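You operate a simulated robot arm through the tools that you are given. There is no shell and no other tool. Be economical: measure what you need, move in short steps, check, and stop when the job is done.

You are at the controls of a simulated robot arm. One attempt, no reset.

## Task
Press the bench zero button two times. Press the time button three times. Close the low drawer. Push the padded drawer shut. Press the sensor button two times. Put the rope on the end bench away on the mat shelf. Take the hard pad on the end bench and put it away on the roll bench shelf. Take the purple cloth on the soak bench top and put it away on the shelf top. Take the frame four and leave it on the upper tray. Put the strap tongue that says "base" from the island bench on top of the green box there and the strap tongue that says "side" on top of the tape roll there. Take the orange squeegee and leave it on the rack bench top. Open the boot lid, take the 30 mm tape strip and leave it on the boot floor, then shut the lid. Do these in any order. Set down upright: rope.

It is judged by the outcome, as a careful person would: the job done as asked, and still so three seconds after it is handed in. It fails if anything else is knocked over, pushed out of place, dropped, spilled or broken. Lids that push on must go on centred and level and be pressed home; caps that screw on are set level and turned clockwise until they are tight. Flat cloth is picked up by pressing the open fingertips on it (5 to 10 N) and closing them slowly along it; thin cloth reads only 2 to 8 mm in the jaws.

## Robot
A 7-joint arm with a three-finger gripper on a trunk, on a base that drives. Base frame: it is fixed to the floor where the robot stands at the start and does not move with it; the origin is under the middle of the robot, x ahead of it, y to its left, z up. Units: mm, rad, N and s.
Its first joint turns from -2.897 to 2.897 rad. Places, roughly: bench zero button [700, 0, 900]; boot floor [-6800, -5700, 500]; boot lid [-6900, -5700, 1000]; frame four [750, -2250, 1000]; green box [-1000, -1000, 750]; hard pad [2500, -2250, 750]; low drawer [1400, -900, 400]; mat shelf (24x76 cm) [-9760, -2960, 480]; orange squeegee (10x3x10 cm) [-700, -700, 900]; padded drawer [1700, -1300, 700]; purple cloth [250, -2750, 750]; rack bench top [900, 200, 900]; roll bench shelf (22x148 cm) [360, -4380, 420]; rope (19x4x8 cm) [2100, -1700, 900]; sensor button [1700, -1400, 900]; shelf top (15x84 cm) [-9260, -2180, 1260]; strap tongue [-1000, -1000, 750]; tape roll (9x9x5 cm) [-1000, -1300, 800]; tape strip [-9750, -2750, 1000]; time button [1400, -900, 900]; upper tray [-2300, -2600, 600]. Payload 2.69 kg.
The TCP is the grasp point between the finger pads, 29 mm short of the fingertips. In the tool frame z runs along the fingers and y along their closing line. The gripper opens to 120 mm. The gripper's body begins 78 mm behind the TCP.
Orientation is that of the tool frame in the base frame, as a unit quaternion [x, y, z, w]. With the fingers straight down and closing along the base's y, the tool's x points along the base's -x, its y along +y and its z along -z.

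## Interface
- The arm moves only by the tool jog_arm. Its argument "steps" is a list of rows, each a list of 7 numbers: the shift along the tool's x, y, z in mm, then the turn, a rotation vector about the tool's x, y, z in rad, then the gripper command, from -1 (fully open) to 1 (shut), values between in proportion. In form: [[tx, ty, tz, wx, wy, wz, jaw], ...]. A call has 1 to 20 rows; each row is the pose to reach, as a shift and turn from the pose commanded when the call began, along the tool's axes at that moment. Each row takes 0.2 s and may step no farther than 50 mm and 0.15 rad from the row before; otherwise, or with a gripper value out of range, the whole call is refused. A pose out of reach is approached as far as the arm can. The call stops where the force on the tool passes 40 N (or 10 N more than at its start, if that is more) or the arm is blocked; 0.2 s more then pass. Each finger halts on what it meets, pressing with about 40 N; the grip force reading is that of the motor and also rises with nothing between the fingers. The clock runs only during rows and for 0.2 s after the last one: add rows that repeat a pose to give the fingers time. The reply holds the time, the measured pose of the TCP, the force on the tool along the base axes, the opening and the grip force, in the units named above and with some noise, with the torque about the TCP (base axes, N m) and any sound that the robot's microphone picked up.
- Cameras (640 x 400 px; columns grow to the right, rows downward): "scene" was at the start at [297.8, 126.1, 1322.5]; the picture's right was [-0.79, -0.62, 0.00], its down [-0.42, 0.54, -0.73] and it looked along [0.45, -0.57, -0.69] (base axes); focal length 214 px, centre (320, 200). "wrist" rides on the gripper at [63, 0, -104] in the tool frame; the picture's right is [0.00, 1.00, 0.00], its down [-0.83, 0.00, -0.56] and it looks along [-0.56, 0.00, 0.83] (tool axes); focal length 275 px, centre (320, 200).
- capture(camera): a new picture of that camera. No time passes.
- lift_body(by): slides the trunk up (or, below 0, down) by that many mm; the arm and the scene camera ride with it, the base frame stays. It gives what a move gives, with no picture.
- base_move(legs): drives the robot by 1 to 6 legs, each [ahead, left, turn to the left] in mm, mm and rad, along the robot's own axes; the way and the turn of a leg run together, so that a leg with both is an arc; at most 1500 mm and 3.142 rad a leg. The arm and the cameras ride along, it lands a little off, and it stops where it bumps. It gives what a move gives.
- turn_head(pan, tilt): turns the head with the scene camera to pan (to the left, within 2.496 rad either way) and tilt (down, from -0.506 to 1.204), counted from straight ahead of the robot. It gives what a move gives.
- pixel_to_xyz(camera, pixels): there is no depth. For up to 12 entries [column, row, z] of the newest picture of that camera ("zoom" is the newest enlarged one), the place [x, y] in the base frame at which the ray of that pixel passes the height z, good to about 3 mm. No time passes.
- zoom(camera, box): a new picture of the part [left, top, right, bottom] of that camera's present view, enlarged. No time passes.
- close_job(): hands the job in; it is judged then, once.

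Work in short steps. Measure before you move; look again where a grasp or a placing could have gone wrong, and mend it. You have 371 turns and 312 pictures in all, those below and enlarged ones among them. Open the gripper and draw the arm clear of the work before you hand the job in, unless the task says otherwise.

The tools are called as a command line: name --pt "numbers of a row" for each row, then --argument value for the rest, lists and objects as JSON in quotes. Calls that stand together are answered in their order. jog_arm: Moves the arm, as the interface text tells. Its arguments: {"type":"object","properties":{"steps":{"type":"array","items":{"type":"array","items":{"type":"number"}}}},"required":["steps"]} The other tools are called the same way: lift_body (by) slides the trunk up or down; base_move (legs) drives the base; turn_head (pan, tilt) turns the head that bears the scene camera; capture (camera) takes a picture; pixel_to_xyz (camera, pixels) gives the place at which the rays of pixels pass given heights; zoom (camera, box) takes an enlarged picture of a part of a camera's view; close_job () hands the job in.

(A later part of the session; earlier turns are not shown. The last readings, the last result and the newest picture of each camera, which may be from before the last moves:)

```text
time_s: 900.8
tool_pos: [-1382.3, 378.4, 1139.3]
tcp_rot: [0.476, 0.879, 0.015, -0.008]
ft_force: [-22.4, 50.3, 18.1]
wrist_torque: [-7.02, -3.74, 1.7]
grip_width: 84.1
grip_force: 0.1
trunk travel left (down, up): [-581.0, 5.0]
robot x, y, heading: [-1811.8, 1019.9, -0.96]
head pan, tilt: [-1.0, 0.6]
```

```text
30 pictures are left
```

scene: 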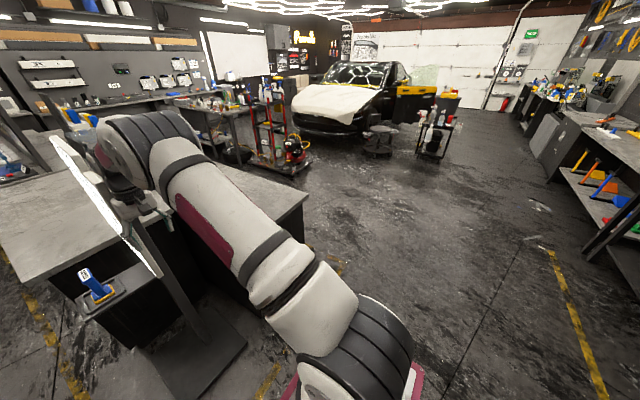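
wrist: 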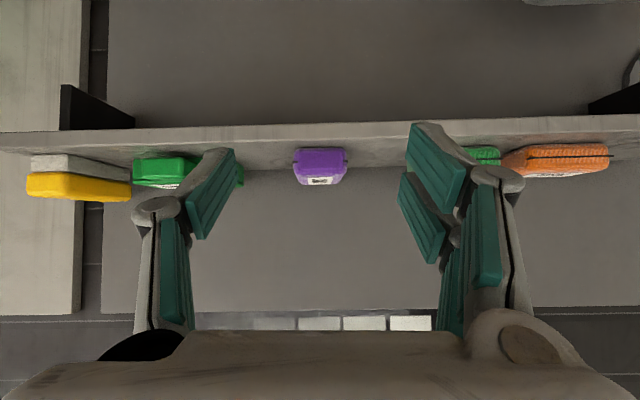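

The gripper pressed sideways against the board. I move right again, back up well clear, then strafe left.

base_move --legs '[[0, -90, 0], [-350, 0, 0]]'

base_move --legs '[[0, 590, 0.014]]'

capture --camera "scene"

```text
time_s: 903.7
tool_pos: [-1654.5, 608.1, 1138.1]
tcp_rot: [0.479, 0.877, 0.016, -0.008]
ft_force: [-1.0, -1.4, 1.3]
wrist_torque: [0.01, -0.01, 0.01]
grip_width: 83.9
grip_force: 0.1
trunk travel left (down, up): [-581.0, 5.0]
robot x, y, heading: [-2080.4, 1252.8, -0.965]
head pan, tilt: [-1.0, 0.6]
```

```text
time_s: 907.1
tool_pos: [-1159.2, 954.4, 1137.7]
tcp_rot: [0.473, 0.881, 0.015, -0.008]
ft_force: [0.2, 0.6, 0.6]
wrist_torque: [0.02, 0.02, 0.0]
grip_width: 84.1
grip_force: 0.1
trunk travel left (down, up): [-581.0, 5.0]
robot x, y, heading: [-1593.7, 1594.3, -0.953]
head pan, tilt: [-1.0, 0.6]
```

```text
29 pictures are left
```

scene: 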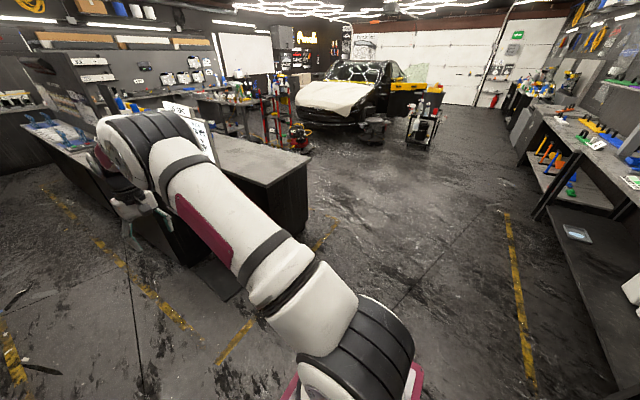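

Clear now. I drive forward past the puddle and board into the aisle beside the island.

base_move --legs '[[850, 20, 0.005], [0, 95, 0], [1230, 0, 0]]'

turn_head --pan -1.3 --tilt 0.6

capture --camera "scene"

```text
time_s: 918.0
tool_pos: [122.8, -645.9, 1138.4]
tcp_rot: [0.473, 0.881, 0.016, -0.008]
ft_force: [-0.4, 0.1, -0.2]
wrist_torque: [0.0, 0.01, 0.01]
grip_width: 84.1
grip_force: 0.0
trunk travel left (down, up): [-581.0, 5.0]
robot x, y, heading: [-309.6, -7.7, -0.954]
head pan, tilt: [-1.0, 0.6]
```

```text
time_s: 918.8
tool_pos: [122.7, -645.2, 1138.1]
tcp_rot: [0.473, 0.881, 0.015, -0.009]
ft_force: [-0.2, -0.7, -0.6]
wrist_torque: [0.01, 0.01, -0.01]
grip_width: 84.1
grip_force: 0.0
trunk travel left (down, up): [-581.0, 5.0]
robot x, y, heading: [-314.1, -7.6, -0.954]
head pan, tilt: [-1.3, 0.6]
```

```text
28 pictures are left
```

scene: 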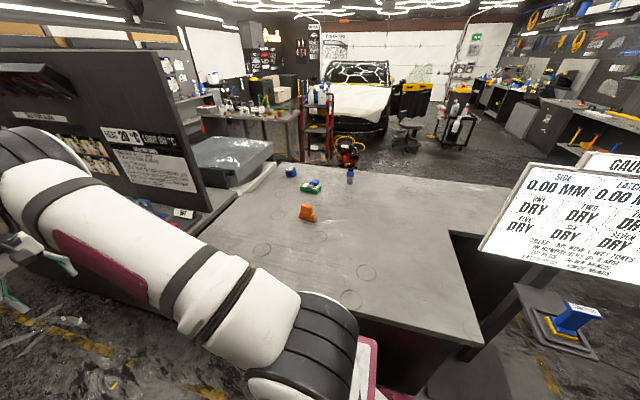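

The orange squeegee is at (307,212). I measure it and the distance.

pixel_to_xyz --camera "scene" --pixels '[[306, 218, 800], [306, 218, 790], [306, 206, 850], [306, 206, 870]]'

zoom --camera "scene" --box '[270, 180, 350, 240]'

```text
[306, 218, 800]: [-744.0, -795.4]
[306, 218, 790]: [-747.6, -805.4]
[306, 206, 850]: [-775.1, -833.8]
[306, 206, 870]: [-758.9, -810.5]
```

```text
6.67 times, centred on (310, 210) of scene
```

zoom: 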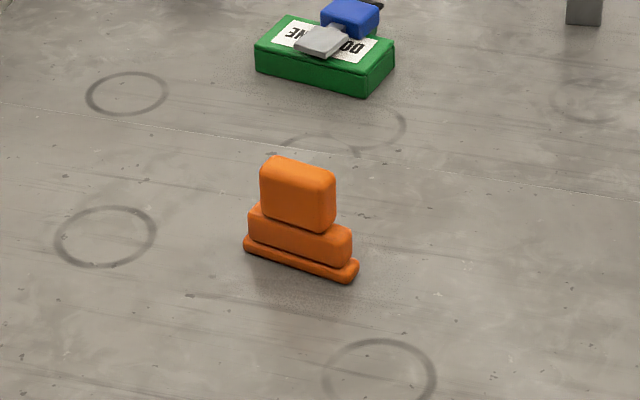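

Squeegee stands at (-748,-805), ~95 mm tall, 100 wide along n. I move 45 mm closer, and swing the arm right toward it.

base_move --legs '[[60, -45, 0.006]]'

jog_arm --pt "2.4 -47.2 0 0 0 0.1 -0.4" --pt "9.4 -93.9 0 0 0 0.2 -0.4" --pt "21.1 -139.7 0 0 0 0.3 -0.4" --pt "37.3 -184 0 0 0 0.4 -0.4" --pt "57.9 -226.6 0 0 0 0.5 -0.4" --pt "82.5 -266.8 0 0 0 0.6 -0.4" --pt "111.2 -304.5 0 0 0 0.7 -0.4" --pt "143.3 -339 0 0 0 0.8 -0.4" --pt "178.8 -370.2 0 0 0 0.9 -0.4" --pt "217.3 -397.7 0 0 0 1.0 -0.4" --pt "258.2 -421.2 0 0 0 1.1 -0.4" --pt "301.4 -440.5 0 0 0 1.2 -0.4" --pt "346.2 -455.4 0 0 0 1.3 -0.4" --pt "392.3 -465.7 0 0 0 1.4 -0.4" --pt "439.2 -471.4 0 0 0 1.5 -0.4"

lift_body --by -120

```text
time_s: 919.8
tool_pos: [126.6, -719.6, 1138.2]
tcp_rot: [0.469, 0.883, 0.016, -0.009]
ft_force: [-0.3, -0.6, -0.8]
wrist_torque: [0.01, 0.01, -0.02]
grip_width: 84.2
grip_force: 0.1
trunk travel left (down, up): [-581.0, 5.0]
robot x, y, heading: [-315.0, -84.7, -0.947]
head pan, tilt: [-1.3, 0.6]
```

```text
time_s: 923.0
tool_pos: [-511.4, -618.0, 1142.6]
tcp_rot: [0.946, 0.325, 0.005, -0.017]
ft_force: [0.7, -0.3, -0.2]
wrist_torque: [0.01, 0.04, 0.0]
grip_width: 84.1
grip_force: 0.0
trunk travel left (down, up): [-581.0, 5.0]
robot x, y, heading: [-312.0, -85.5, -0.941]
head pan, tilt: [-1.3, 0.6]
```

```text
time_s: 924.5
tool_pos: [-511.8, -618.5, 1023.0]
tcp_rot: [0.946, 0.325, 0.005, -0.017]
ft_force: [0.2, 0.4, 0.4]
wrist_torque: [-0.05, 0.0, 0.01]
grip_width: 84.2
grip_force: 0.1
trunk travel left (down, up): [-461.0, 125.0]
robot x, y, heading: [-313.7, -79.7, -0.945]
head pan, tilt: [-1.3, 0.6]
```

I pitch the tool 0.9 rad and advance to 120 mm short of the squeegee's top block, then look.

jog_arm --pt "-29 0 12 0 -0.129 0 -1" --pt "-58 0 24 0 -0.257 0 -1" --pt "-87 0 36 0 -0.386 0 -1" --pt "-116 0 48 0 -0.514 0 -1" --pt "-145 0 60 0 -0.643 0 -1" --pt "-174 0 71 0 -0.771 0 -1" --pt "-203 0 83 0 -0.9 0 -1" --pt "-203 0 83 0 -0.9 0 -1"

capture --camera "wrist"

pixel_to_xyz --camera "wrist" --pixels '[[320, 60, 862], [320, 100, 862], [320, 20, 790]]'

```text
time_s: 926.3
tool_pos: [-672.0, -741.8, 936.0]
tcp_rot: [0.853, 0.301, -0.407, 0.126]
ft_force: [0.5, -0.7, 0.5]
wrist_torque: [0.01, 0.03, 0.02]
grip_width: 120.0
grip_force: 0.1
trunk travel left (down, up): [-461.0, 125.0]
robot x, y, heading: [-315.2, -85.8, -0.946]
head pan, tilt: [-1.3, 0.6]
```

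```text
26 pictures are left
```

wrist: 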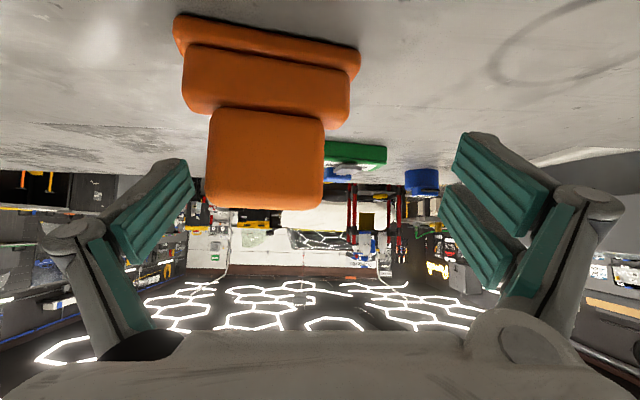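

```text
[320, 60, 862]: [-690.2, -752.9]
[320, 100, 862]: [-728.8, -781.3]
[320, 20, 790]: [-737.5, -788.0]
```

The block is ~55 px to the left. I query its base and block for the lateral offset and yaw.

pixel_to_xyz --camera "wrist" --pixels '[[175, 22, 790], [358, 58, 790], [268, 42, 790], [265, 115, 835], [265, 200, 885], [210, 150, 860], [323, 150, 860]]'

```text
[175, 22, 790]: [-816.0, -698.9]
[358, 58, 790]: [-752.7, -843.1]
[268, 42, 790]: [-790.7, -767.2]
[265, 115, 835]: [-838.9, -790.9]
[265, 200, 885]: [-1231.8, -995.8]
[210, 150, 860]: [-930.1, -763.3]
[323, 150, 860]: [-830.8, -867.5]
```

Triangulation shows this bench is higher (~z 846): squeegee centre ≈ (-727,-737), block z 884–943, yawed ~0.23. I back off, align the yaw, and re-aim 75 mm short.

jog_arm --pt "0 0 -40 0 0 0 -1" --pt "0 0 -75 0 0 0 -1" --pt "-3 -12 -75 0.088 0.003 0.073 -1" --pt "-6 -24 -75 0.177 0.007 0.146 -1" --pt "-9.5 -24 -45 0.177 0.007 0.146 -1" --pt "-9.5 -24 -28 0.177 0.007 0.146 -1"

capture --camera "wrist"

```text
time_s: 927.7
tool_pos: [-673.7, -714.3, 960.1]
tcp_rot: [0.882, 0.201, -0.418, 0.079]
ft_force: [-0.1, 0.3, 0.0]
wrist_torque: [0.01, 0.0, 0.03]
grip_width: 120.0
grip_force: 0.0
trunk travel left (down, up): [-461.0, 125.0]
robot x, y, heading: [-312.5, -81.5, -0.948]
head pan, tilt: [-1.3, 0.6]
```

```text
25 pictures are left
```

wrist: 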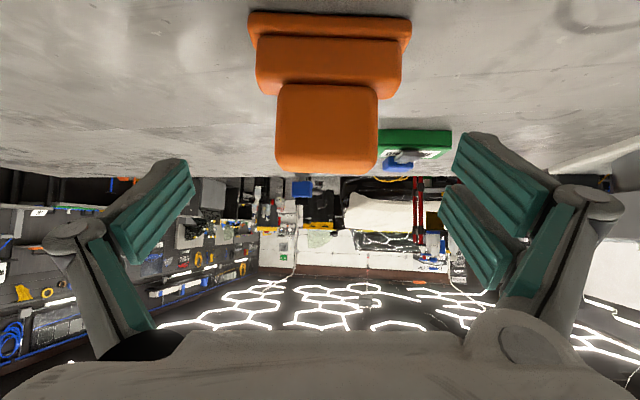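

Nicely aligned. I advance 72 mm along the tool axis and close on the top block.

jog_arm --pt "0 4 25 0 0 0 -1" --pt "0 4.5 50 0 0 0 -1" --pt "0 4.5 72 0 0 0 -1" --pt "0 4.5 72 0 0 0 -0.4" --pt "0 4.5 72 0 0 0 0.1" --pt "0 4.5 72 0 0 0 0.6" --pt "0 4.5 72 0 0 0 1" --pt "0 4.5 72 0 0 0 1"

jog_arm --pt "-20 0 -16 0 0 0 1" --pt "-55 0 -45 0 0 0 1" --pt "-90 0 -74 0 0 0 1"

capture --camera "wrist"

```text
time_s: 929.5
tool_pos: [-723.4, -739.2, 916.0]
tcp_rot: [0.883, 0.201, -0.418, 0.079]
ft_force: [0.7, -1.8, 2.7]
wrist_torque: [-0.24, -0.06, -0.08]
grip_width: 72.8
grip_force: 39.6
trunk travel left (down, up): [-461.0, 125.0]
robot x, y, heading: [-312.4, -85.2, -0.946]
head pan, tilt: [-1.3, 0.6]
```

```text
time_s: 930.3
tool_pos: [-719.8, -743.5, 1029.3]
tcp_rot: [0.883, 0.201, -0.417, 0.079]
ft_force: [-0.3, -1.1, -1.3]
wrist_torque: [-0.04, 0.01, -0.02]
grip_width: 72.3
grip_force: 40.2
trunk travel left (down, up): [-461.0, 125.0]
robot x, y, heading: [-317.2, -82.8, -0.946]
head pan, tilt: [-1.3, 0.6]
```

```text
24 pictures are left
```

wrist: 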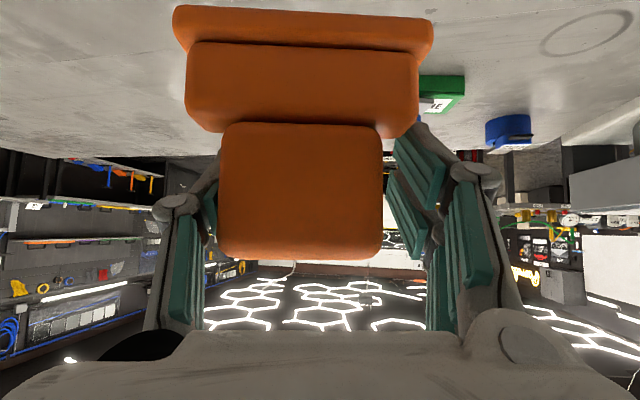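

Squeegee held (73 mm). I retract the arm, then move to the turning spot and turn left to face the rack bench.

jog_arm --pt "25 0 -39 0 0 0 1" --pt "49 0 -78 0 0 0 1" --pt "74 0 -117 0 0 0 1" --pt "98 0 -155 0 0 0 1" --pt "123 0 -194 0 0 0 1" --pt "147 0 -233 0 0 0 1" --pt "172 0 -272 0 0 0 1"

base_move --legs '[[105, 217, 0], [0, 0, 0.78], [0, 0, 0.79]]'

turn_head --pan 0.0 --tilt 0.7

capture --camera "scene"

```text
time_s: 931.9
tool_pos: [-431.8, -611.6, 1071.6]
tcp_rot: [0.883, 0.198, -0.418, 0.077]
ft_force: [-0.9, -0.3, -2.3]
wrist_torque: [0.03, -0.02, -0.03]
grip_width: 72.6
grip_force: 40.0
trunk travel left (down, up): [-461.0, 125.0]
robot x, y, heading: [-311.9, -82.0, -0.947]
head pan, tilt: [-1.3, 0.6]
```

```text
time_s: 937.9
tool_pos: [455.3, -161.6, 1072.4]
tcp_rot: [0.485, 0.764, -0.242, 0.349]
ft_force: [-0.3, 0.7, -1.9]
wrist_torque: [-0.02, -0.05, -0.02]
grip_width: 72.2
grip_force: 40.5
trunk travel left (down, up): [-461.0, 125.0]
robot x, y, heading: [-72.7, -43.1, 0.623]
head pan, tilt: [-1.3, 0.6]
```

```text
time_s: 939.3
tool_pos: [453.7, -162.2, 1072.4]
tcp_rot: [0.485, 0.764, -0.242, 0.35]
ft_force: [-0.1, -0.8, -1.3]
wrist_torque: [-0.01, -0.02, 0.03]
grip_width: 72.2
grip_force: 39.9
trunk travel left (down, up): [-461.0, 125.0]
robot x, y, heading: [-71.6, -43.6, 0.618]
head pan, tilt: [0.0, 0.7]
```

```text
23 pictures are left
```

scene: 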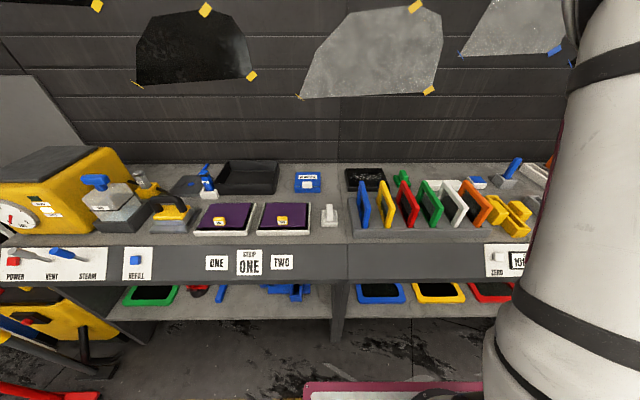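

I swing the arm (with the squeegee) to the front so I can see the right part of the rack bench for a free spot.

jog_arm --pt "11.6 40.6 -14 -0.085 -0.003 -0.07 1" --pt "26 79 -31.3 -0.169 -0.007 -0.14 1" --pt "43 114.7 -51.9 -0.254 -0.01 -0.211 1" --pt "62.4 147.2 -75.3 -0.339 -0.013 -0.281 1" --pt "84 176.2 -101.3 -0.424 -0.017 -0.351 1" --pt "107.4 201.3 -129.6 -0.508 -0.02 -0.421 1" --pt "132.4 222.2 -159.8 -0.593 -0.023 -0.491 1" --pt "158.8 238.7 -191.7 -0.678 -0.026 -0.561 1" --pt "186.2 250.6 -224.7 -0.762 -0.03 -0.632 1" --pt "214.2 257.7 -258.5 -0.847 -0.033 -0.702 1" --pt "242.6 259.9 -292.8 -0.932 -0.036 -0.772 1" --pt "271 257.2 -327 -1.016 -0.04 -0.842 1"

turn_head --pan -0.75 --tilt 0.65

capture --camera "scene"

```text
time_s: 941.9
tool_pos: [512.6, 329.4, 1065.1]
tcp_rot: [-0.086, 0.901, 0.024, 0.424]
ft_force: [0.4, -1.0, -1.6]
wrist_torque: [0.03, -0.02, 0.02]
grip_width: 72.5
grip_force: 40.6
trunk travel left (down, up): [-461.0, 125.0]
robot x, y, heading: [-74.6, -41.4, 0.619]
head pan, tilt: [0.0, 0.7]
```

```text
time_s: 943.0
tool_pos: [513.0, 329.5, 1065.7]
tcp_rot: [-0.086, 0.901, 0.024, 0.425]
ft_force: [-0.7, 0.1, -1.0]
wrist_torque: [0.03, 0.0, 0.01]
grip_width: 72.2
grip_force: 40.2
trunk travel left (down, up): [-461.0, 125.0]
robot x, y, heading: [-74.8, -47.0, 0.614]
head pan, tilt: [-0.75, 0.649]
```

```text
22 pictures are left
```

scene: 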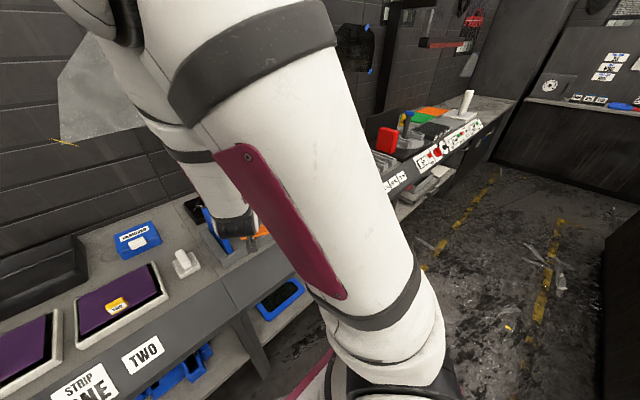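

From the very first picture I compute a free spot on the rack bench at about (1095, 50), between the yellow holder, sponge and slot rack. I raise the trunk and slide 610 mm along the aisle.

lift_body --by 110

base_move --legs '[[0, -610, 0.008], [35, 0, 0]]'

turn_head --pan -0.05 --tilt 0.75

capture --camera "scene"

```text
time_s: 944.5
tool_pos: [513.7, 331.7, 1175.4]
tcp_rot: [-0.086, 0.901, 0.024, 0.425]
ft_force: [-0.6, -0.4, -1.5]
wrist_torque: [-0.01, 0.02, 0.02]
grip_width: 71.9
grip_force: 39.8
trunk travel left (down, up): [-571.0, 15.0]
robot x, y, heading: [-77.4, -43.2, 0.621]
head pan, tilt: [-0.75, 0.649]
```

```text
time_s: 948.4
tool_pos: [899.2, -150.4, 1174.0]
tcp_rot: [-0.089, 0.9, 0.026, 0.425]
ft_force: [-0.3, 0.1, -2.2]
wrist_torque: [0.04, 0.01, -0.02]
grip_width: 71.9
grip_force: 39.7
trunk travel left (down, up): [-571.0, 15.0]
robot x, y, heading: [313.5, -527.1, 0.628]
head pan, tilt: [-0.75, 0.649]
```

```text
time_s: 949.5
tool_pos: [900.1, -149.8, 1175.4]
tcp_rot: [-0.089, 0.901, 0.026, 0.425]
ft_force: [-0.2, -1.1, -1.3]
wrist_torque: [0.02, 0.0, 0.0]
grip_width: 72.1
grip_force: 40.0
trunk travel left (down, up): [-571.0, 15.0]
robot x, y, heading: [314.5, -529.0, 0.623]
head pan, tilt: [-0.051, 0.75]
```

```text
21 pictures are left
```

scene: 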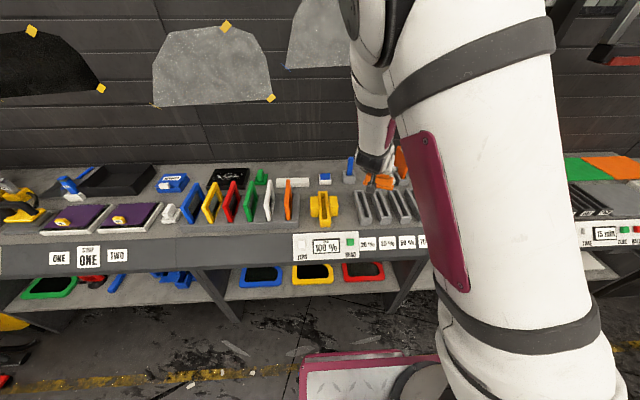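

I zoom on the bench top to choose the exact free spot.

zoom --camera "scene" --box '[270, 140, 430, 250]'

pixel_to_xyz --camera "zoom" --pixels '[[295, 200, 870], [330, 190, 870], [330, 215, 870], [270, 175, 870], [360, 180, 870], [235, 185, 870]]'

```text
3.64 times, centred on (350, 195) of scene
```

zoom: 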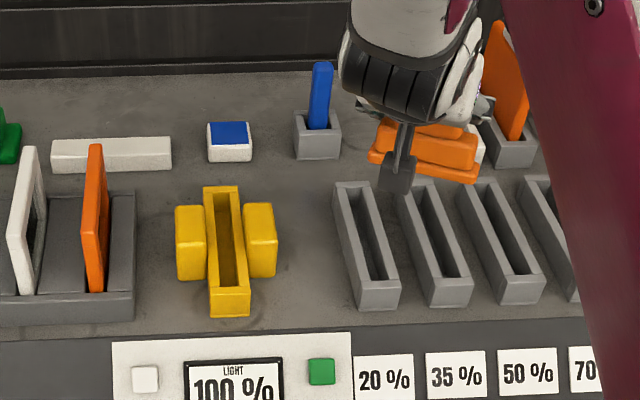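

```text
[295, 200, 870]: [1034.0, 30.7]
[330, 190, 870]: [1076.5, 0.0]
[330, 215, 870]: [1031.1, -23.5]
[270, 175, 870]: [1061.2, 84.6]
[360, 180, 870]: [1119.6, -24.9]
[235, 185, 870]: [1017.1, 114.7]
```

Free spot centre ≈ (1079,44), between clamp, sponge and yellow holder. I carry the squeegee over it, squaring its yaw.

jog_arm --pt "-6 23 34 -0.051 -0.002 -0.042 1" --pt "-12 46 69 -0.102 -0.004 -0.085 1" --pt "-18 69 103 -0.153 -0.006 -0.127 1" --pt "-24 92 137 -0.205 -0.008 -0.17 1" --pt "-30 115 171 -0.256 -0.01 -0.212 1" --pt "-36 139 206 -0.307 -0.012 -0.255 1" --pt "-42.4 161.7 240 -0.358 -0.0135 -0.297 1" --pt "-42.4 161.7 240 -0.358 -0.0135 -0.297 1"

zoom --camera "scene" --box '[270, 120, 430, 250]'

```text
time_s: 951.3
tool_pos: [1078.6, 47.0, 1048.7]
tcp_rot: [-0.294, 0.856, 0.123, 0.407]
ft_force: [-0.1, 0.7, -1.7]
wrist_torque: [-0.01, -0.02, -0.01]
grip_width: 72.0
grip_force: 39.7
trunk travel left (down, up): [-571.0, 15.0]
robot x, y, heading: [318.1, -528.0, 0.625]
head pan, tilt: [-0.051, 0.75]
```

```text
3.08 times, centred on (350, 185) of scene
```

zoom: 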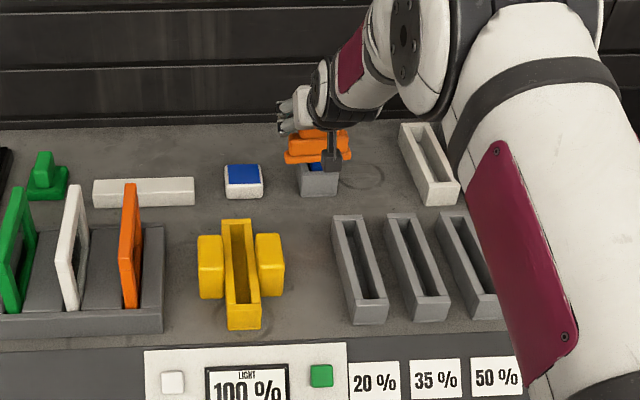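

It will land just in front of the blue clamp; I shift 12 mm back toward me and lower 95 mm, then in small steps to contact.

jog_arm --pt "7.7 0 -9.2 0 0 0 1" --pt "31 0 10 0 0 0 1" --pt "54 0 29 0 0 0 1" --pt "77 0 48 0 0 0 1"

zoom --camera "scene" --box '[290, 130, 410, 230]'

jog_arm --pt "3.9 0 3.2 0 0 0 1" --pt "7.7 0 6.4 0 0 0 1" --pt "11.6 0 9.6 0 0 0 1" --pt "15.4 0 12.8 0 0 0 1" --pt "19.3 0 16 0 0 0 1" --pt "23.1 0 19.2 0 0 0 1" --pt "27 0 22.4 0 0 0 1" --pt "30.8 0 25.6 0 0 0 1"

```text
time_s: 952.3
tool_pos: [1073.4, 36.4, 967.8]
tcp_rot: [-0.293, 0.854, 0.125, 0.412]
ft_force: [-1.4, -2.0, 20.4]
wrist_torque: [0.16, 0.62, -0.03]
grip_width: 72.0
grip_force: 40.1
trunk travel left (down, up): [-571.0, 15.0]
robot x, y, heading: [315.1, -527.5, 0.625]
head pan, tilt: [-0.051, 0.75]
```

```text
4.00 times, centred on (350, 180) of scene
```

zoom: 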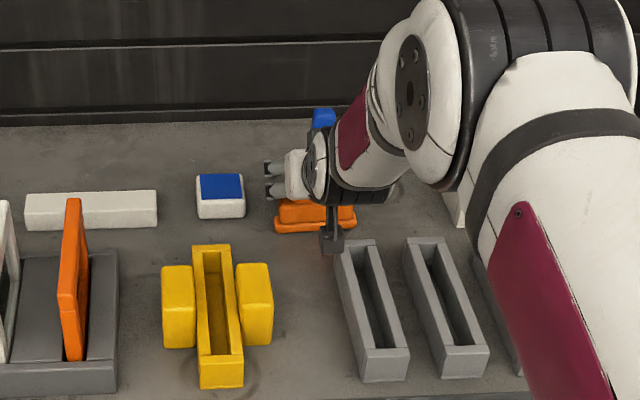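

```text
time_s: 952.7
tool_pos: [1076.7, 39.2, 967.6]
tcp_rot: [-0.294, 0.851, 0.127, 0.416]
ft_force: [2.4, 2.1, 6.3]
wrist_torque: [0.29, 0.22, -0.14]
grip_width: 72.1
grip_force: 39.8
trunk travel left (down, up): [-571.0, 15.0]
robot x, y, heading: [315.4, -527.9, 0.623]
head pan, tilt: [-0.051, 0.75]
stopped in row 2: the force on the tool passed its limit at 44 N (the readings are from after the stop); the commanded pose is now the measured one
```

Contact at z 967 matches the bench top (~897). The tool is 0.025 rad over-pitched, so I level it, settle 2 mm, and release.

jog_arm --pt "-1 0 -1 0 0.028 0 1" --pt "1 0 0.8 0 0.028 0 1" --pt "2.3 0 1.9 0 0.028 0 1"

jog_arm --pt "-0.6 0 -0.5 0 0 0 0.5" --pt "-0.6 0 -0.5 0 0 0 0" --pt "-0.6 0 -0.5 0 0 0 -0.5" --pt "-0.6 0 -0.5 0 0 0 -0.7" --pt "-0.6 0 -30 0 0 0 -0.7" --pt "-0.6 0 -75 0 0 0 -0.7" --pt "-10 0 -120 0 0 0 -0.7" --pt "-10 0 -165 0 0 0 -0.7"

zoom --camera "scene" --box '[270, 120, 430, 250]'

```text
time_s: 953.5
tool_pos: [1075.9, 37.7, 966.6]
tcp_rot: [-0.295, 0.856, 0.122, 0.407]
ft_force: [-2.5, -2.8, 28.4]
wrist_torque: [-0.77, -1.01, -0.28]
grip_width: 72.2
grip_force: 40.1
trunk travel left (down, up): [-571.0, 15.0]
robot x, y, heading: [313.8, -522.6, 0.622]
head pan, tilt: [-0.051, 0.75]
```

```text
time_s: 955.3
tool_pos: [976.6, -33.0, 1075.4]
tcp_rot: [-0.294, 0.859, 0.12, 0.402]
ft_force: [0.5, -0.2, 0.1]
wrist_torque: [-0.02, 0.0, 0.0]
grip_width: 102.1
grip_force: 0.0
trunk travel left (down, up): [-571.0, 15.0]
robot x, y, heading: [315.4, -526.8, 0.623]
head pan, tilt: [-0.051, 0.75]
```

```text
3.08 times, centred on (350, 185) of scene
```

zoom: 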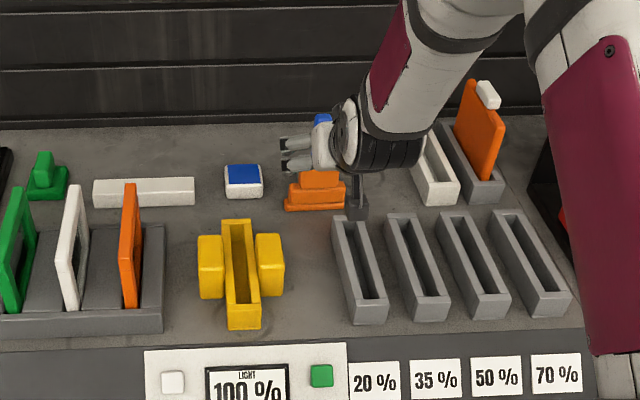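

The squeegee stands upright on the rack bench. Now frame four: I retract, turn right to face along the aisle, and drive 1250 mm to the frames.

jog_arm --pt "1 0 -20 0 0.13 0 -0.5" --pt "1 0 -40 0 0.26 0 -0.5" --pt "2 0 -60 0 0.39 0 -0.5" --pt "2 0 -80 0 0.52 0 -0.5" --pt "2 0 -100 0 0.65 0 -0.5" --pt "2 0 -115 0 0.78 0 -0.5" --pt "2 0 -128 0 0.89 0 -0.5"

base_move --legs '[[-36, 0, 0], [0, 0, -0.78], [0, 0, -0.79], [1250, -60, 0]]'

turn_head --pan -0.75 --tilt 0.6

capture --camera "scene"

```text
time_s: 956.9
tool_pos: [899.0, -90.3, 1158.0]
tcp_rot: [-0.318, 0.948, -0.018, -0.007]
ft_force: [-0.1, -0.3, -1.1]
wrist_torque: [0.03, -0.01, -0.04]
grip_width: 90.0
grip_force: 0.2
trunk travel left (down, up): [-571.0, 15.0]
robot x, y, heading: [315.0, -528.9, 0.629]
head pan, tilt: [-0.051, 0.75]
```

```text
time_s: 967.9
tool_pos: [1433.3, -2200.3, 1157.5]
tcp_rot: [0.442, 0.897, -0.008, -0.017]
ft_force: [0.6, 0.1, -0.1]
wrist_torque: [-0.03, 0.0, 0.04]
grip_width: 89.8
grip_force: 0.0
trunk travel left (down, up): [-571.0, 15.0]
robot x, y, heading: [988.9, -1622.6, -0.94]
head pan, tilt: [-0.051, 0.75]
```

```text
time_s: 969.0
tool_pos: [1433.0, -2200.1, 1158.4]
tcp_rot: [0.441, 0.897, -0.008, -0.017]
ft_force: [-0.4, -0.5, 0.1]
wrist_torque: [0.04, -0.03, -0.02]
grip_width: 89.8
grip_force: 0.1
trunk travel left (down, up): [-571.0, 15.0]
robot x, y, heading: [990.2, -1623.4, -0.941]
head pan, tilt: [-0.75, 0.6]
```

```text
16 pictures are left
```

scene: 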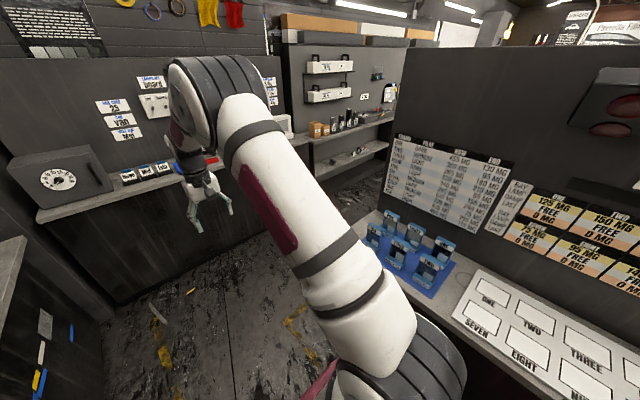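

I zoom on the frames to read labels and get positions.

zoom --camera "scene" --box '[350, 195, 470, 300]'

pixel_to_xyz --camera "zoom" --pixels '[[245, 190, 880], [245, 190, 930], [245, 190, 850], [120, 180, 880], [330, 290, 880]]'

```text
3.81 times, centred on (410, 248) of scene
```

zoom: 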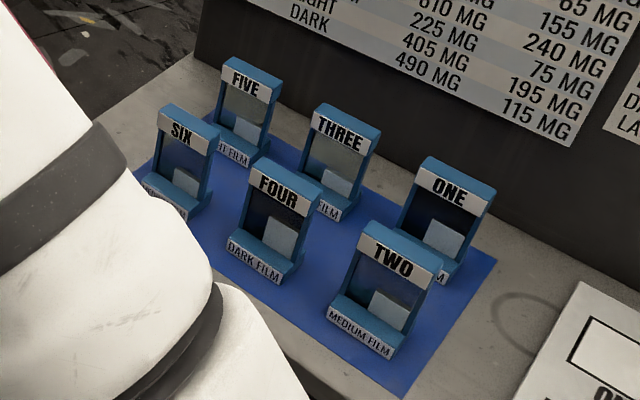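

```text
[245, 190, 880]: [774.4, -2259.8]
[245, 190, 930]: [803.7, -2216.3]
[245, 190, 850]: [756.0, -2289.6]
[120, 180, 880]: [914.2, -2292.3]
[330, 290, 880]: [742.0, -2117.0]
```

FOUR is the middle frame of the front row. I swing the arm right over the bench edge and look from above.

jog_arm --pt "2.1 -42.6 0 0 0 0.1 -0.5" --pt "8.5 -84.8 0 0 0 0.2 -0.5" --pt "19.1 -126.2 0 0 0 0.3 -0.5" --pt "33.7 -166.3 0 0 0 0.4 -0.5" --pt "52.3 -204.7 0 0 0 0.5 -0.5" --pt "74.6 -241.1 0 0 0 0.6 -0.5" --pt "100.4 -275.1 0 0 0 0.7 -0.5" --pt "129.5 -306.3 0 0 0 0.8 -0.5" --pt "161.6 -334.5 0 0 0 0.9 -0.5" --pt "196.3 -359.3 0 0 0 1.0 -0.5" --pt "233.3 -380.5 0 0 0 1.1 -0.5" --pt "272.3 -398 0 0 0 1.2 -0.5" --pt "312.8 -411.4 0 0 0 1.3 -0.5" --pt "354.4 -420.8 0 0 0 1.4 -0.5" --pt "396.8 -425.9 0 0 0 1.5 -0.5" --pt "439.5 -426.8 0 0 0 1.6 -0.5"

capture --camera "wrist"

```text
time_s: 972.4
tool_pos: [827.2, -2111.5, 1179.8]
tcp_rot: [0.951, 0.308, -0.018, -0.005]
ft_force: [0.7, 0.0, -0.6]
wrist_torque: [0.0, 0.01, -0.01]
grip_width: 90.2
grip_force: 0.1
trunk travel left (down, up): [-571.0, 15.0]
robot x, y, heading: [993.9, -1620.5, -0.945]
head pan, tilt: [-0.75, 0.6]
```

```text
14 pictures are left
```

wrist: 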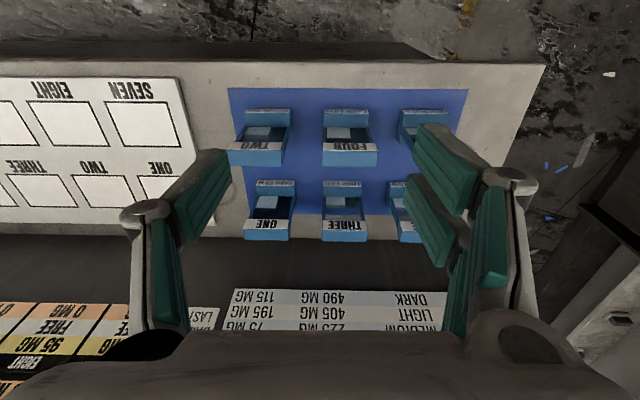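

FOUR's top bar is at wrist (350,152). I triangulate it with the scene ray.

pixel_to_xyz --camera "wrist" --pixels '[[350, 155, 900], [350, 155, 930], [350, 155, 960], [348, 112, 850], [323, 155, 930], [377, 155, 930]]'

pixel_to_xyz --camera "zoom" --pixels '[[287, 176, 900], [287, 176, 930], [287, 176, 960]]'

```text
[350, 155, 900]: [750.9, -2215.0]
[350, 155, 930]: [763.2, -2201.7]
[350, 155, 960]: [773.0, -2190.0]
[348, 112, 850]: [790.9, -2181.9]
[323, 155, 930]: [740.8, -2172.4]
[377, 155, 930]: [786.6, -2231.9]
```

```text
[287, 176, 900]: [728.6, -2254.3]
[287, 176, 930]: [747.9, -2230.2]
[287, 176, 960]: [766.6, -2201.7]
```

Frame FOUR's top is at (782,-2180,985), ~63 mm wide. I move over it, descend astride its sides, and close.

jog_arm --pt "-24 11 10 0 0 0 -0.5" --pt "-48 22 30 0 0 0 -0.5" --pt "-70.5 33.5 60 0 0 0 -0.5" --pt "-70.5 33.5 105 0 0 0 -0.5" --pt "-70.5 33.5 140 0 0 0 -0.5"

capture --camera "wrist"

```text
time_s: 973.6
tool_pos: [785.1, -2180.9, 1040.9]
tcp_rot: [0.952, 0.307, -0.019, -0.005]
ft_force: [0.1, 0.4, -0.2]
wrist_torque: [-0.03, 0.02, -0.02]
grip_width: 90.1
grip_force: 0.1
trunk travel left (down, up): [-571.0, 15.0]
robot x, y, heading: [994.2, -1617.1, -0.945]
head pan, tilt: [-0.75, 0.6]
```

```text
13 pictures are left
```

wrist: 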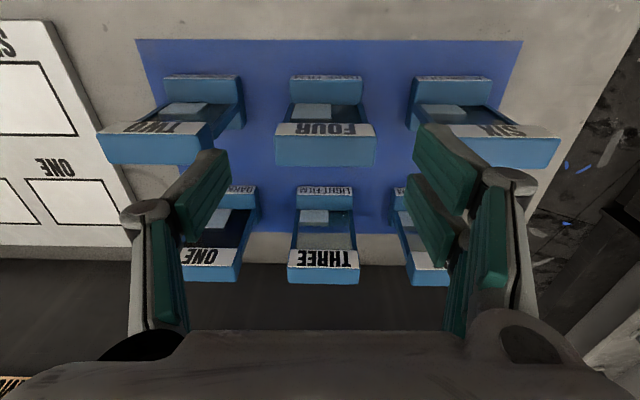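

I narrow the jaws to 71 mm to clear the neighbours, centre, descend 60 mm and close.

jog_arm --pt "-7 4 0 0 0 0 -0.18" --pt "-7 4 15 0 0 0 -0.18" --pt "-7 4.5 35 0 0 0 -0.18" --pt "-7 5 52 0 0 0 -0.18" --pt "-7 5 60 0 0 0 -0.18" --pt "-7 5 60 0 0 0 0.3" --pt "-7 5 60 0 0 0 1" --pt "-7 5 60 0 0 0 1"

jog_arm --pt "0 0 -20 0 0 0 1" --pt "0 0 -60 0 0 0 1" --pt "0 0 -105 0 0 0 1" --pt "0 0 -150 0 0 0 1"

capture --camera "wrist"

```text
time_s: 975.4
tool_pos: [781.3, -2188.6, 979.6]
tcp_rot: [0.951, 0.308, -0.018, -0.007]
ft_force: [-0.5, -0.5, 0.0]
wrist_torque: [0.01, 0.01, 0.01]
grip_width: 32.0
grip_force: 40.3
trunk travel left (down, up): [-571.0, 15.0]
robot x, y, heading: [994.5, -1620.1, -0.941]
head pan, tilt: [-0.75, 0.6]
```

```text
time_s: 976.4
tool_pos: [786.6, -2186.7, 1131.0]
tcp_rot: [0.952, 0.307, -0.018, -0.007]
ft_force: [0.5, -0.5, -0.3]
wrist_torque: [0.04, 0.01, -0.02]
grip_width: 32.0
grip_force: 39.8
trunk travel left (down, up): [-571.0, 15.0]
robot x, y, heading: [991.7, -1622.0, -0.943]
head pan, tilt: [-0.75, 0.6]
```

```text
12 pictures are left
```

wrist: 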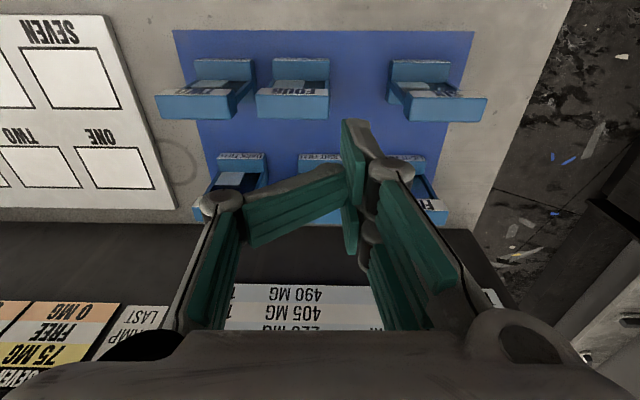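

The grip reading is odd (32 mm, nothing visible held) and FOUR was only pushed ~28 mm toward TWO. I open and re-close the empty gripper to check it.

jog_arm --pt "0 0 0 0 0 0 -0.5" --pt "0 0 0 0 0 0 -0.5" --pt "0 0 0 0 0 0 -0.5"

capture --camera "wrist"

```text
time_s: 977.2
tool_pos: [786.8, -2187.1, 1131.4]
tcp_rot: [0.952, 0.307, -0.018, -0.007]
ft_force: [0.9, -0.8, 0.4]
wrist_torque: [0.01, -0.03, -0.01]
grip_width: 89.9
grip_force: 0.3
trunk travel left (down, up): [-571.0, 15.0]
robot x, y, heading: [991.2, -1620.8, -0.941]
head pan, tilt: [-0.75, 0.6]
```

```text
11 pictures are left
```

wrist: 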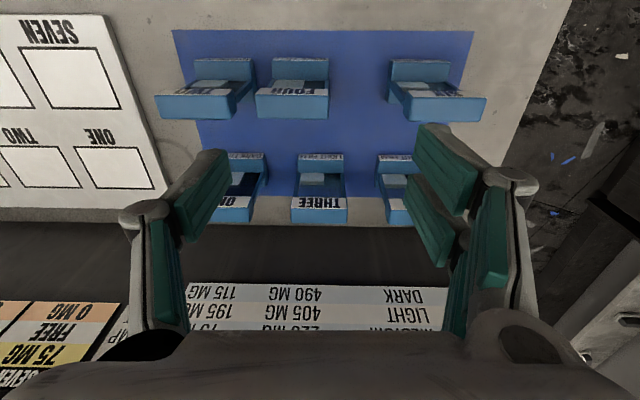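

Recomputed: the frame tops are at z≈939 and frames are ~77 mm wide, so my jaws were too narrow. FOUR now stands close beside TWO, so I'll grip its top bar across its thickness: I yaw 90° and hover over it.

jog_arm --pt "-2 -3 0 0 0 0.145 -0.5" --pt "-4 -6 0 0 0 0.29 -0.5" --pt "-6 -9 0 0 0 0.435 -0.4" --pt "-8 -12 10 0 0 0.58 -0.3" --pt "-10 -15 20 0 0 0.725 -0.2" --pt "-12 -18 40 0 0 0.87 -0.1" --pt "-14 -22 60 0 0 1.015 0" --pt "-16 -25 80 0 0 1.16 0" --pt "-17 -28 100 0 0 1.305 0" --pt "-18 -30.7 120 0 0 1.45 0" --pt "-18 -30.7 131 0 0 1.57 0"

capture --camera "wrist"

```text
time_s: 979.6
tool_pos: [748.8, -2172.6, 1001.5]
tcp_rot: [0.89, -0.456, -0.017, 0.009]
ft_force: [-0.2, -0.3, -0.5]
wrist_torque: [0.0, 0.03, -0.01]
grip_width: 60.0
grip_force: 0.0
trunk travel left (down, up): [-571.0, 15.0]
robot x, y, heading: [993.7, -1622.6, -0.943]
head pan, tilt: [-0.75, 0.6]
```

```text
10 pictures are left
```

wrist: 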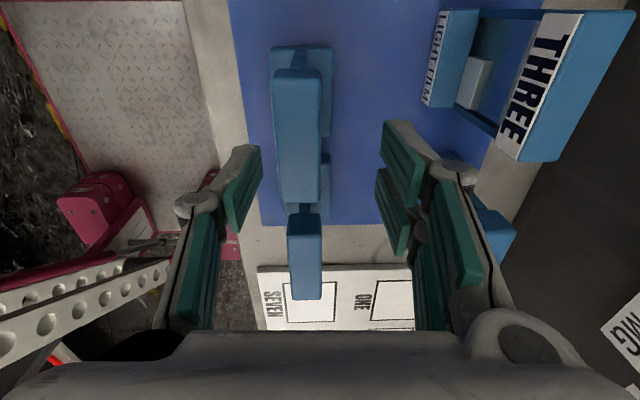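

FOUR's bar is at col 298 (28 mm thick). I shift −14 mm, descend 58 mm and close.

jog_arm --pt "0 -14 10 0 0 0 0" --pt "0 -14 35 0 0 0 0" --pt "0 -14 52 0 0 0 0" --pt "0 -14 58 0 0 0 0" --pt "0 -14 58 0 0 0 0.5" --pt "0 -14 58 0 0 0 1" --pt "0 -14 58 0 0 0 1"

jog_arm --pt "0 0 -15 0 0 0 1" --pt "0 0 -45 0 0 0 1" --pt "0 0 -90 0 0 0 1" --pt "0 0 -135 0 0 0 1" --pt "0 0 -180 0 0 0 1"

capture --camera "wrist"

```text
time_s: 981.2
tool_pos: [758.0, -2165.4, 944.1]
tcp_rot: [0.89, -0.455, -0.016, 0.009]
ft_force: [-1.4, -0.8, 0.3]
wrist_torque: [-0.1, -0.05, 0.0]
grip_width: 22.1
grip_force: 40.3
trunk travel left (down, up): [-571.0, 15.0]
robot x, y, heading: [990.9, -1617.7, -0.942]
head pan, tilt: [-0.75, 0.6]
```

```text
time_s: 982.4
tool_pos: [763.5, -2165.6, 1125.7]
tcp_rot: [0.89, -0.456, -0.017, 0.008]
ft_force: [-0.5, 0.1, -3.2]
wrist_torque: [0.03, 0.0, 0.01]
grip_width: 22.0
grip_force: 39.9
trunk travel left (down, up): [-571.0, 15.0]
robot x, y, heading: [994.0, -1617.5, -0.939]
head pan, tilt: [-0.75, 0.6]
```

```text
9 pictures are left
```

wrist: 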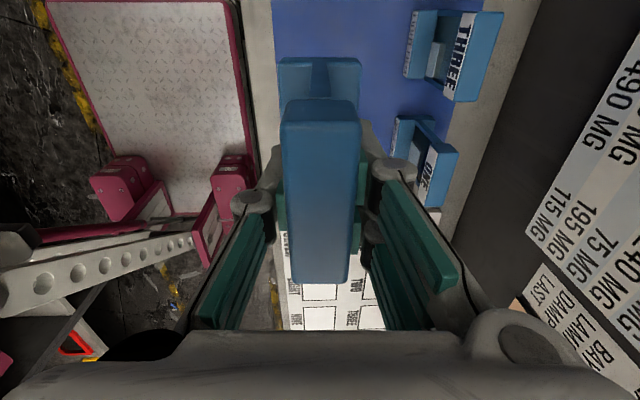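

FOUR is held by its top bar. I swing the arm to the front for the trip around to the trolley.

jog_arm --pt "48.3 -2.3 0 0 0 -0.095 1" --pt "96.1 -9.2 0 0 0 -0.19 1" --pt "143.1 -20.5 0 0 0 -0.285 1" --pt "188.8 -36.3 0 0 0 -0.38 1" --pt "232.8 -56.3 0 0 0 -0.475 1" --pt "274.7 -80.5 0 0 0 -0.57 1" --pt "314.1 -108.5 0 0 0 -0.665 1" --pt "350.6 -140.1 0 0 0 -0.76 1" --pt "384.1 -175 0 0 0 -0.855 1" --pt "414 -212.9 0 0 0 -0.95 1" --pt "440.2 -253.5 0 0 0 -1.045 1" --pt "462.5 -296.4 0 0 0 -1.14 1" --pt "480.5 -341.2 0 0 0 -1.235 1" --pt "494.3 -387.5 0 0 0 -1.33 1" --pt "503.6 -434.8 0 0 0 -1.425 1" --pt "508.3 -483.2 0 0 0 -1.52 1"

base_move --legs '[[1130, 40, 0], [0, 0, -0.78], [0, 0, -0.795], [1050, 0, 0], [1000, 0, 0]]'

```text
time_s: 985.8
tool_pos: [1448.5, -2296.9, 1097.9]
tcp_rot: [0.959, 0.284, -0.018, -0.005]
ft_force: [-0.7, -0.5, -3.1]
wrist_torque: [0.05, -0.09, 0.03]
grip_width: 22.3
grip_force: 39.5
trunk travel left (down, up): [-571.0, 15.0]
robot x, y, heading: [994.2, -1622.3, -0.94]
head pan, tilt: [-0.75, 0.6]
```

```text
time_s: 1005.5
tool_pos: [-614.1, -4209.6, 1097.9]
tcp_rot: [0.883, -0.469, -0.009, -0.017]
ft_force: [-0.9, 0.5, -3.3]
wrist_torque: [-0.02, 0.03, 0.01]
grip_width: 22.0
grip_force: 40.2
trunk travel left (down, up): [-571.0, 15.0]
robot x, y, heading: [54.9, -3738.0, -2.492]
head pan, tilt: [-0.75, 0.6]
```

I back 150 mm for clearance, turn right into the corridor, and drive up it.

base_move --legs '[[-150, 0, 0], [0, 0, -0.8], [0, 0, -0.795], [0, 205, 0], [1450, 0, 0], [1450, 0, 0]]'

base_move --legs '[[900, 0, 0], [0, 0, 1.571]]'

turn_head --pan 0.9 --tilt 0.55

capture --camera "scene"

```text
time_s: 1026.0
tool_pos: [-2054.5, -645.7, 1098.3]
tcp_rot: [-0.26, 0.965, -0.005, 0.018]
ft_force: [0.6, 0.4, -3.7]
wrist_torque: [0.03, 0.02, -0.01]
grip_width: 22.2
grip_force: 39.7
trunk travel left (down, up): [-571.0, 15.0]
robot x, y, heading: [-1629.4, -1341.0, 2.151]
head pan, tilt: [-0.75, 0.6]
```

```text
time_s: 1032.5
tool_pos: [-2836.9, -215.2, 1096.8]
tcp_rot: [-0.469, 0.883, -0.003, 0.019]
ft_force: [-1.7, -0.1, -3.4]
wrist_torque: [0.06, 0.03, -0.01]
grip_width: 22.2
grip_force: 40.3
trunk travel left (down, up): [-571.0, 15.0]
robot x, y, heading: [-2145.8, -655.6, 2.602]
head pan, tilt: [-0.75, 0.6]
stopped in leg 2: the robot was blocked; the commanded pose is now the measured one
```

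```text
time_s: 1034.2
tool_pos: [-2835.7, -214.3, 1097.1]
tcp_rot: [-0.47, 0.883, -0.003, 0.017]
ft_force: [-0.2, -0.3, -3.7]
wrist_torque: [0.04, -0.01, -0.01]
grip_width: 21.9
grip_force: 39.9
trunk travel left (down, up): [-571.0, 15.0]
robot x, y, heading: [-2149.1, -655.5, 2.603]
head pan, tilt: [0.901, 0.55]
```

```text
8 pictures are left
```

scene: 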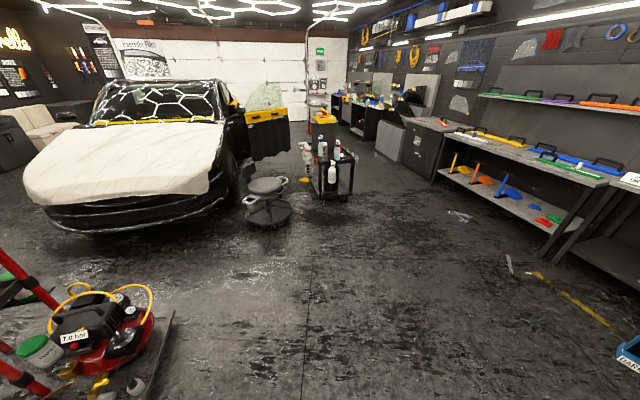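

The rear met the island end; the trolley (with compressor on its low tray) is at my left. I get its position.

pixel_to_xyz --camera "scene" --pixels '[[170, 330, 50], [100, 395, 100], [45, 285, 300], [20, 310, 300], [5, 250, 600], [265, 222, 0], [60, 232, 200]]'

base_move --legs '[[350, 0, 0], [0, 0, 0.58], [0, 0, 0.58]]'

```text
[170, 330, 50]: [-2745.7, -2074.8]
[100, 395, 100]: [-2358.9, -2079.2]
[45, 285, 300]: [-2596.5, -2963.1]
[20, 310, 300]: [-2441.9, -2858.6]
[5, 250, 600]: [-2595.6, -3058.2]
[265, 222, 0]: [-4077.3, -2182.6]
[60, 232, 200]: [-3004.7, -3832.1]
```

```text
time_s: 1039.6
tool_pos: [-3143.1, -914.7, 1097.3]
tcp_rot: [0.873, -0.488, -0.008, -0.016]
ft_force: [0.4, 0.1, -3.5]
wrist_torque: [0.03, 0.0, -0.02]
grip_width: 22.1
grip_force: 40.0
trunk travel left (down, up): [-571.0, 15.0]
robot x, y, heading: [-2453.1, -475.6, -2.538]
head pan, tilt: [0.901, 0.55]
```

Trolley's north side lies along y≈-2075, x -2750…-2360. I turn to face it (heading -1.57) and move up to ~0.5 m, then look.

base_move --legs '[[0, 0, 0.96], [600, 0, 0]]'

turn_head --pan -0.2 --tilt 0.75

capture --camera "scene"

```text
time_s: 1045.5
tool_pos: [-2476.3, -1897.2, 1097.1]
tcp_rot: [1.0, -0.024, -0.015, -0.011]
ft_force: [0.1, 0.2, -3.2]
wrist_torque: [0.0, 0.02, 0.01]
grip_width: 21.9
grip_force: 39.7
trunk travel left (down, up): [-571.0, 15.0]
robot x, y, heading: [-2451.0, -1077.7, -1.567]
head pan, tilt: [0.901, 0.55]
```

```text
time_s: 1046.9
tool_pos: [-2475.9, -1896.6, 1096.4]
tcp_rot: [1.0, -0.025, -0.015, -0.011]
ft_force: [0.0, 0.4, -3.3]
wrist_torque: [0.0, 0.03, 0.04]
grip_width: 22.1
grip_force: 40.2
trunk travel left (down, up): [-571.0, 15.0]
robot x, y, heading: [-2447.0, -1077.7, -1.567]
head pan, tilt: [-0.201, 0.75]
```

```text
7 pictures are left
```

scene: 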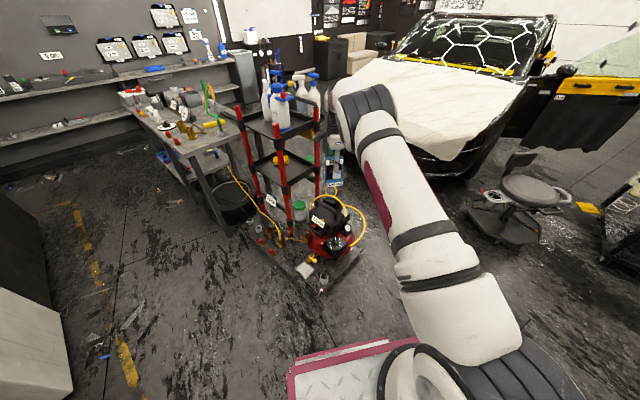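

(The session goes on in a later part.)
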